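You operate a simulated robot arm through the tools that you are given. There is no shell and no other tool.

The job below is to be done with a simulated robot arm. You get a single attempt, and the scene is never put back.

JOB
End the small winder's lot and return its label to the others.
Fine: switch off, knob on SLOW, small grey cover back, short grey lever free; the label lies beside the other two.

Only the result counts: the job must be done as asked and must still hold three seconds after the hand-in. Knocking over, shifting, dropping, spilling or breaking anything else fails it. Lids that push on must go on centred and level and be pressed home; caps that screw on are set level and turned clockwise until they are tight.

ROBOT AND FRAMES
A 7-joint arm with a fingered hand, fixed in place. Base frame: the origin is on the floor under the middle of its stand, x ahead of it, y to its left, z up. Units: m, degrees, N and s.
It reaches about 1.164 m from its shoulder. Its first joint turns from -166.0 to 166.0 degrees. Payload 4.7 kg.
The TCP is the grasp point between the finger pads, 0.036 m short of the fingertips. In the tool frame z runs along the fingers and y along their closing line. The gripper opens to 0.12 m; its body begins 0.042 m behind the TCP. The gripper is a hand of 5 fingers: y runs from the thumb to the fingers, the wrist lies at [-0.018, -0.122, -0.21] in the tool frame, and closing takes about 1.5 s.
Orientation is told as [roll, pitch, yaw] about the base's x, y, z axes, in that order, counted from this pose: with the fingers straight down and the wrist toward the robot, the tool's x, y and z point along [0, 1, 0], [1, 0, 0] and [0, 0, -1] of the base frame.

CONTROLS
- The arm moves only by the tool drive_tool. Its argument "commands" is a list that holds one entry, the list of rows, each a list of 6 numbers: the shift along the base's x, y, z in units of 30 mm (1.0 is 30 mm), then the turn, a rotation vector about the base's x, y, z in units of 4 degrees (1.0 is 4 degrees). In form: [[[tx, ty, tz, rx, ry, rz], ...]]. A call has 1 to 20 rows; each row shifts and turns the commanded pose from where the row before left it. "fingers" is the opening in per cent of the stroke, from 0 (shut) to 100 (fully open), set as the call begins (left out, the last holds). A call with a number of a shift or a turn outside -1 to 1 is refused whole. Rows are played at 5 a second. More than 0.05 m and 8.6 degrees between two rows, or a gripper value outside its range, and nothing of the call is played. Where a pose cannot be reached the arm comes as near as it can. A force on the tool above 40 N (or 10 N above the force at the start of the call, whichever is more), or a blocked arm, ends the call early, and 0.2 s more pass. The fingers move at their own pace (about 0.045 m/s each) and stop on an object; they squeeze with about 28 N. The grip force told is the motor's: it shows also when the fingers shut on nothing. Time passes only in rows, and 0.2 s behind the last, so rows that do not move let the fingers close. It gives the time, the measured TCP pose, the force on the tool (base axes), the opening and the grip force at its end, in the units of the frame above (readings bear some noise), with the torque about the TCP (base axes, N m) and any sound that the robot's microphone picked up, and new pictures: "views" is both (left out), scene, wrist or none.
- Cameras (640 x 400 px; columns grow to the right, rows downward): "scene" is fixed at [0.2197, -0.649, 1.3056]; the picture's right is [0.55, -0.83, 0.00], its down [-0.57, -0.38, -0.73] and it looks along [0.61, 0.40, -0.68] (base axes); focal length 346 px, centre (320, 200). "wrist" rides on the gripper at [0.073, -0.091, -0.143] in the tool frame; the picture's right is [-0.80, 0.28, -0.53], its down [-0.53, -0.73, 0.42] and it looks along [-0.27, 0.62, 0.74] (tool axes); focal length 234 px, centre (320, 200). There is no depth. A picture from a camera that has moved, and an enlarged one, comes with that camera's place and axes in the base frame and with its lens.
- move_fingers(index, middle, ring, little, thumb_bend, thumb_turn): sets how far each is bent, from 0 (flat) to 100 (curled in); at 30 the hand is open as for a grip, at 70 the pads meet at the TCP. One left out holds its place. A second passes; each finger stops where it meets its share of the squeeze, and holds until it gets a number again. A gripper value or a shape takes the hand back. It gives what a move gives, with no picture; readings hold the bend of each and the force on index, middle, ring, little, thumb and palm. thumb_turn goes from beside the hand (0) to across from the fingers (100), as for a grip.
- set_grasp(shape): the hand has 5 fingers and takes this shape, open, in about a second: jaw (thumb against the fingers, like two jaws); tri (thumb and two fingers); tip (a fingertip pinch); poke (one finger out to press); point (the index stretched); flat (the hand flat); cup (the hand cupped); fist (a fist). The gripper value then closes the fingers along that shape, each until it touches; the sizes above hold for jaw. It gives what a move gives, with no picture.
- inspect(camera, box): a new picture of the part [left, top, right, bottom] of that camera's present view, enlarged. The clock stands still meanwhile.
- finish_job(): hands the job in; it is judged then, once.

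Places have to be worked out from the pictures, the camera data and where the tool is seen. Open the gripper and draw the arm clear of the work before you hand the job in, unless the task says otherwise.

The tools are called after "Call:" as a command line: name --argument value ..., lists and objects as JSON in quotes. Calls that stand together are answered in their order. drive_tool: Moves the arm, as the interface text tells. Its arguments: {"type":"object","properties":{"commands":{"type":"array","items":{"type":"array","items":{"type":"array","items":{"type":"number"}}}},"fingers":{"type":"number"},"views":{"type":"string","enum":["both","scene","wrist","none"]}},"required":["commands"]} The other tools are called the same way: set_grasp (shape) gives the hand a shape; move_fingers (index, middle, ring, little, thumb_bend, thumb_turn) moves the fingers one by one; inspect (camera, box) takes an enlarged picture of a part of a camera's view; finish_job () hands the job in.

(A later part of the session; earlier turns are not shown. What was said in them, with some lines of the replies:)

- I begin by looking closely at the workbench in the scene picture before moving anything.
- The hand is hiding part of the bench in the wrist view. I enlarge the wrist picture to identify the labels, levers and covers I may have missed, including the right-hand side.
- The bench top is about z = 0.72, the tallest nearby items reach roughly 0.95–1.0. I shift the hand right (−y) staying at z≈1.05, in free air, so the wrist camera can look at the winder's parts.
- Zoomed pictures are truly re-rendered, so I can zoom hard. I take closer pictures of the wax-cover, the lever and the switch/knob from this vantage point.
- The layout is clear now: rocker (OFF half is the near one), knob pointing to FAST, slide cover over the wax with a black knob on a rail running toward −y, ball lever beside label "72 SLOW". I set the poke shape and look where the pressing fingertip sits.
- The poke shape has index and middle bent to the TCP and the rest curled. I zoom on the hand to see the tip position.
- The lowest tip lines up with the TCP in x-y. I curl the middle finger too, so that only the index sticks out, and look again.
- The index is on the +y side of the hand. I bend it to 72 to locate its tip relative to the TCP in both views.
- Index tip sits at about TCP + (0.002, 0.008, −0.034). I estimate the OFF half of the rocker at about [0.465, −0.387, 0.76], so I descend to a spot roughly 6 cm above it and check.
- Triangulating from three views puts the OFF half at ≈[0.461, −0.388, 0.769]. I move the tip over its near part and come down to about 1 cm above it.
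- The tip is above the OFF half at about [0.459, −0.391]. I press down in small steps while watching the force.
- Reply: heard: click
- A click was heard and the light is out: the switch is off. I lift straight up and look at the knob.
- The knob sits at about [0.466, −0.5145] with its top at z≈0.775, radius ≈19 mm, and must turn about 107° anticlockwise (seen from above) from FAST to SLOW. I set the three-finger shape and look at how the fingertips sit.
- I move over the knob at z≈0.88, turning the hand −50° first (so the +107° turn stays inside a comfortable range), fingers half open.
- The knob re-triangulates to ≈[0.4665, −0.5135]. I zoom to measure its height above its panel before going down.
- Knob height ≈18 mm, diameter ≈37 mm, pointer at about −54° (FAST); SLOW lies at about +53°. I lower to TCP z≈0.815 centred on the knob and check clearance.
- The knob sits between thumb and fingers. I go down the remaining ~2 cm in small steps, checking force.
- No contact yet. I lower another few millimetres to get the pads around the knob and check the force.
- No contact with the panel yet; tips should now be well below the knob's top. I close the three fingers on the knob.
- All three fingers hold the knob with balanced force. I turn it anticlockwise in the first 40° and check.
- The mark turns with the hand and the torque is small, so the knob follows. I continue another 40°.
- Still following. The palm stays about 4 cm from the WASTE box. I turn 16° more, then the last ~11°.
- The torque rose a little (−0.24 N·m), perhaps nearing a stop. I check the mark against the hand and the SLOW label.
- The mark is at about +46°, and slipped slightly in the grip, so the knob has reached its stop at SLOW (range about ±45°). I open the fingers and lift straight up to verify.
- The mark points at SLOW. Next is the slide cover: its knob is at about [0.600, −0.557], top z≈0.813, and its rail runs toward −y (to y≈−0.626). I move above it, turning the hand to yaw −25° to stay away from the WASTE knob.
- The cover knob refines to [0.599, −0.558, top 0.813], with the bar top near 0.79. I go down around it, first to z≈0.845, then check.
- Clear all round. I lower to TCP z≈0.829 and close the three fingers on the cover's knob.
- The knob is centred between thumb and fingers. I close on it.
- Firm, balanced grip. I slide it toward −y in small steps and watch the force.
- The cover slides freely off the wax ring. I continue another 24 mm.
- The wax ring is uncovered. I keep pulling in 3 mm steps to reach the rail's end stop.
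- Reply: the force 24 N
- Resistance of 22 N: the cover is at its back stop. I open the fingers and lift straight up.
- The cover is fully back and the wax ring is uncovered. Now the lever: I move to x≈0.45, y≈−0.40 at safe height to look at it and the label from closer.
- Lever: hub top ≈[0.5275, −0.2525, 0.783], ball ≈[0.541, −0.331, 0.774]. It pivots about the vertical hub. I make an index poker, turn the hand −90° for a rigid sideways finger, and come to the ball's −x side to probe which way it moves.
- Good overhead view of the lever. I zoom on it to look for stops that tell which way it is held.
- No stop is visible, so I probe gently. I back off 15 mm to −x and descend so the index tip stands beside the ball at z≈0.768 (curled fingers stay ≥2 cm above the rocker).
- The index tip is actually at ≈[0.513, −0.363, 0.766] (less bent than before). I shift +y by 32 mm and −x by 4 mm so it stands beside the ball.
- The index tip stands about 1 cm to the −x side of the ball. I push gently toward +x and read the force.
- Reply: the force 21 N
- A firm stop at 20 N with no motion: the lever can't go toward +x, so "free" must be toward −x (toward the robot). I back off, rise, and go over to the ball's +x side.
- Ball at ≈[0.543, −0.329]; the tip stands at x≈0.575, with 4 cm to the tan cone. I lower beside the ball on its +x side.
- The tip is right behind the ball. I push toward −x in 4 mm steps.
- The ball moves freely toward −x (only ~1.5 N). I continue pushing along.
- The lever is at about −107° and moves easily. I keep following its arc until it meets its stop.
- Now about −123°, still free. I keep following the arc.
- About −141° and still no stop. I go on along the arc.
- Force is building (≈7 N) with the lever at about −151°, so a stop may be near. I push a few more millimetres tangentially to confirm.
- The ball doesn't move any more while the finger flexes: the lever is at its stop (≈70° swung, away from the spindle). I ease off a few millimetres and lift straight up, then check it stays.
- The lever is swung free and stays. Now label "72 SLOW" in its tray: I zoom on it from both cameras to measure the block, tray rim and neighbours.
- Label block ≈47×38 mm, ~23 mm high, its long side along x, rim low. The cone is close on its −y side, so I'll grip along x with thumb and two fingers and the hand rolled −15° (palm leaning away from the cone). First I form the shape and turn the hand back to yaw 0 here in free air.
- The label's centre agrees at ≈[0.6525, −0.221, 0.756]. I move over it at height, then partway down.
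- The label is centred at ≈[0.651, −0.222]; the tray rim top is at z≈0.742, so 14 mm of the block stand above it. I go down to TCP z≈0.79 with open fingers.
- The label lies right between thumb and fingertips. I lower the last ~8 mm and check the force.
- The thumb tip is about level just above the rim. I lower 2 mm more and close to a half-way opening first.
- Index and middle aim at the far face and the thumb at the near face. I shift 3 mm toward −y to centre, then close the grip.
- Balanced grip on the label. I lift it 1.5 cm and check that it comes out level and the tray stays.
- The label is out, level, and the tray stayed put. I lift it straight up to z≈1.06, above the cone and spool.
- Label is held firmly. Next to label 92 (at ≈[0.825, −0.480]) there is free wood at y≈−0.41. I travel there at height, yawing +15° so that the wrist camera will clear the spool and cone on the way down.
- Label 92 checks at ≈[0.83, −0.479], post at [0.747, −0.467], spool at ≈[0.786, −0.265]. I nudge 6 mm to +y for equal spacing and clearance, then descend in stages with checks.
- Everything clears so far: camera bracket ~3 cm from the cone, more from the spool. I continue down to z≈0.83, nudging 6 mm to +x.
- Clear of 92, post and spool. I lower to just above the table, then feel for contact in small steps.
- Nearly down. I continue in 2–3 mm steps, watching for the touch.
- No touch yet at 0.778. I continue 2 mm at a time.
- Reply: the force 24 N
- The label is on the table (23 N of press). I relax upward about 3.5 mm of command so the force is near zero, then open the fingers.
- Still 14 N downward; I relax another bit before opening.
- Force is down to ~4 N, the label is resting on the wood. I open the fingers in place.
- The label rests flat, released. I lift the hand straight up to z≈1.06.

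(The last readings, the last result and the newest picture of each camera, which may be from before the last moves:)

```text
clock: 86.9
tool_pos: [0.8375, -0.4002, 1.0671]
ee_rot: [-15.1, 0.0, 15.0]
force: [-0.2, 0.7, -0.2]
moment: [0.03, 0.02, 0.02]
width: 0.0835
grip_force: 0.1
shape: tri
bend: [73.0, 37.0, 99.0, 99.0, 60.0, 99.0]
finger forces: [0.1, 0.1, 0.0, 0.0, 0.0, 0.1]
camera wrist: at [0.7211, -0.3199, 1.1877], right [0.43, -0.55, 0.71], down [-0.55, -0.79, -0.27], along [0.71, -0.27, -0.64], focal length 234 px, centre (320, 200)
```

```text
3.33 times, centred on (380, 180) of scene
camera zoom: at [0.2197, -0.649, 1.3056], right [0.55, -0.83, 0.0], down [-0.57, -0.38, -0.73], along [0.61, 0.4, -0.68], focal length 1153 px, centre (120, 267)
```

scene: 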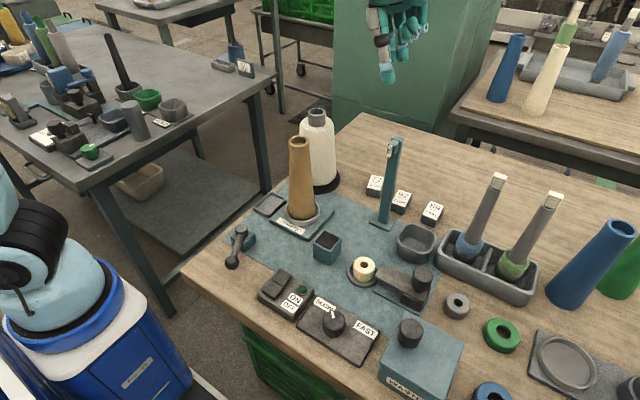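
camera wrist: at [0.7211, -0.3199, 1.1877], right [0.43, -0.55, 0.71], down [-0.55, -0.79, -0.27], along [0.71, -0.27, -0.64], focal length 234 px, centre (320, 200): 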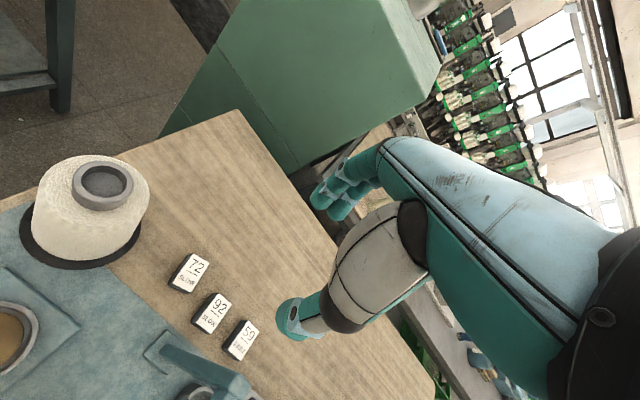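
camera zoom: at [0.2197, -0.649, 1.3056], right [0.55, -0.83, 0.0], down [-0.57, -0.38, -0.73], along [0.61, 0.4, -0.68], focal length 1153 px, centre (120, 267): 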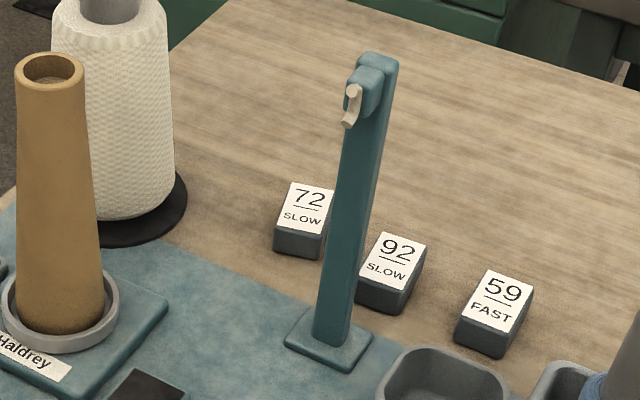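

Label 72 now stands in line with 92 and 59, flat. I withdraw the arm toward the robot at height, restoring the hand's orientation.

Call:
drive_tool --commands '[[[-0.9, 0.05, 0.1, 0, 0, -0.94], [-0.9, 0.05, 0.1, 0, 0, -0.94], [-0.9, 0.05, 0, 0, 0, -0.94], [-0.9, 0.05, 0, 0, 0, -0.94], [-0.9, 0.1, 0, 0.94, 0, 0], [-0.9, 0.1, 0, 0.94, 0, 0], [-0.9, 0.1, 0, 0.94, 0, 0], [-0.9, 0.1, 0, 0.94, 0, 0], [-0.9, 0.1, 0, 0, 0, 0], [-0.9, 0.1, 0, 0, 0, 0], [-0.9, 0.1, 0, 0, 0, 0], [-0.9, 0.1, 0, 0, 0, 0], [-0.9, 0.1, 0, 0, 0, 0], [-0.9, 0.1, 0, 0, 0, 0], [-0.9, 0.1, 0, 0, 0, 0], [-0.9, 0.1, 0, 0, 0, 0]]]' --fingers 100 --views "both"

Call:
inspect --camera "scene" --box '[220, 170, 470, 370]'

Call:
inspect --camera "scene" --box '[240, 260, 440, 380]'

```text
clock: 90.3
tool_pos: [0.4044, -0.3595, 1.0726]
ee_rot: [-0.1, 0.0, 0.0]
force: [0.2, 0.5, 0.0]
moment: [0.01, 0.0, -0.01]
width: 0.1197
grip_force: 0.0
shape: tri
bend: [30.0, 30.0, 99.0, 99.0, 30.0, 98.0]
finger forces: [0.0, 0.0, 0.0, 0.0, 0.1, 0.0]
camera wrist: at [0.3123, -0.2869, 1.2165], right [0.28, -0.8, 0.52], down [-0.73, -0.53, -0.42], along [0.62, -0.27, -0.74], focal length 234 px, centre (320, 200)
```

scene: 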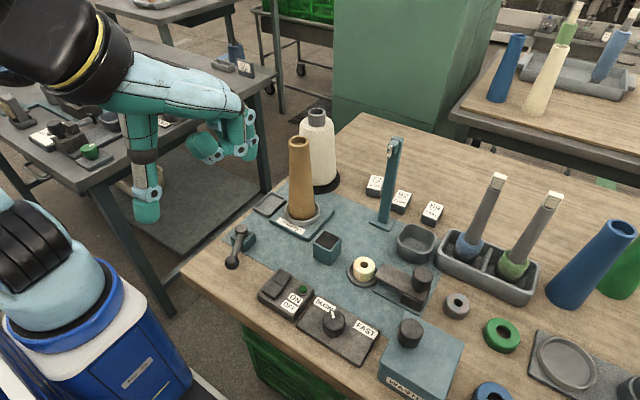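
wrist: 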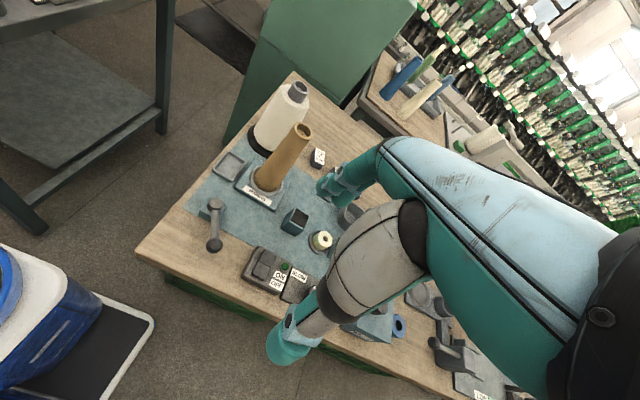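

```text
2.00 times, centred on (345, 270) of scene
camera zoom: at [0.2197, -0.649, 1.3056], right [0.55, -0.83, 0.0], down [-0.57, -0.38, -0.73], along [0.61, 0.4, -0.68], focal length 692 px, centre (270, 60)
```

zoom: 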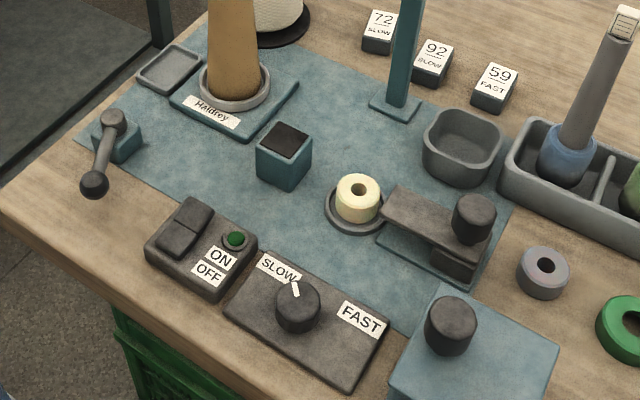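

```text
3.20 times, centred on (340, 320) of scene
camera zoom: at [0.2197, -0.649, 1.3056], right [0.55, -0.83, 0.0], down [-0.57, -0.38, -0.73], along [0.61, 0.4, -0.68], focal length 1107 px, centre (256, -184)
```

zoom: 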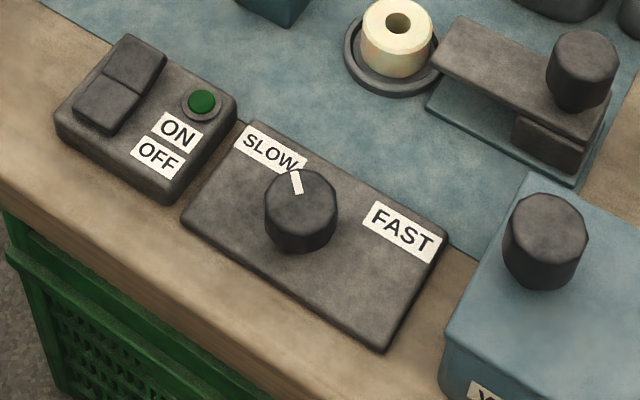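

Everything checks: light out and OFF side pressed, mark on SLOW, cover fully back off the wax ring, lever swung free, label 72 flat in line with 92 and 59. Nothing else has moved, and the hand is open and clear, so I hand the job in.

Call:
finish_job

```text
The job is handed in.
```

The small winder's lot is ended and the job is handed in. I don't have the judge's result yet.

- **Switch:** off. I heard the click and the green light is out.
- **Knob:** turned anticlockwise from FAST until it stopped, with its mark pointing at SLOW.
- **Small grey cover:** slid back along its rail to the end stop, so the wax ring is uncovered. I took "back" to mean this, as it had been fully forward over the ring.
- **Short grey lever:** swung about 70° toward the robot to its stop. It was already against its other stop, so this was the only way it would move, and I took that end as "free".
- **Label 72 SLOW:** lifted out of its tray and set flat on the wood next to 92, in a row with 92 and 59. It is about 7–8 cm from 92 and turned roughly 15° from the others.

In the last pictures nothing else on the bench had moved, and the hand was open and clear of the work.
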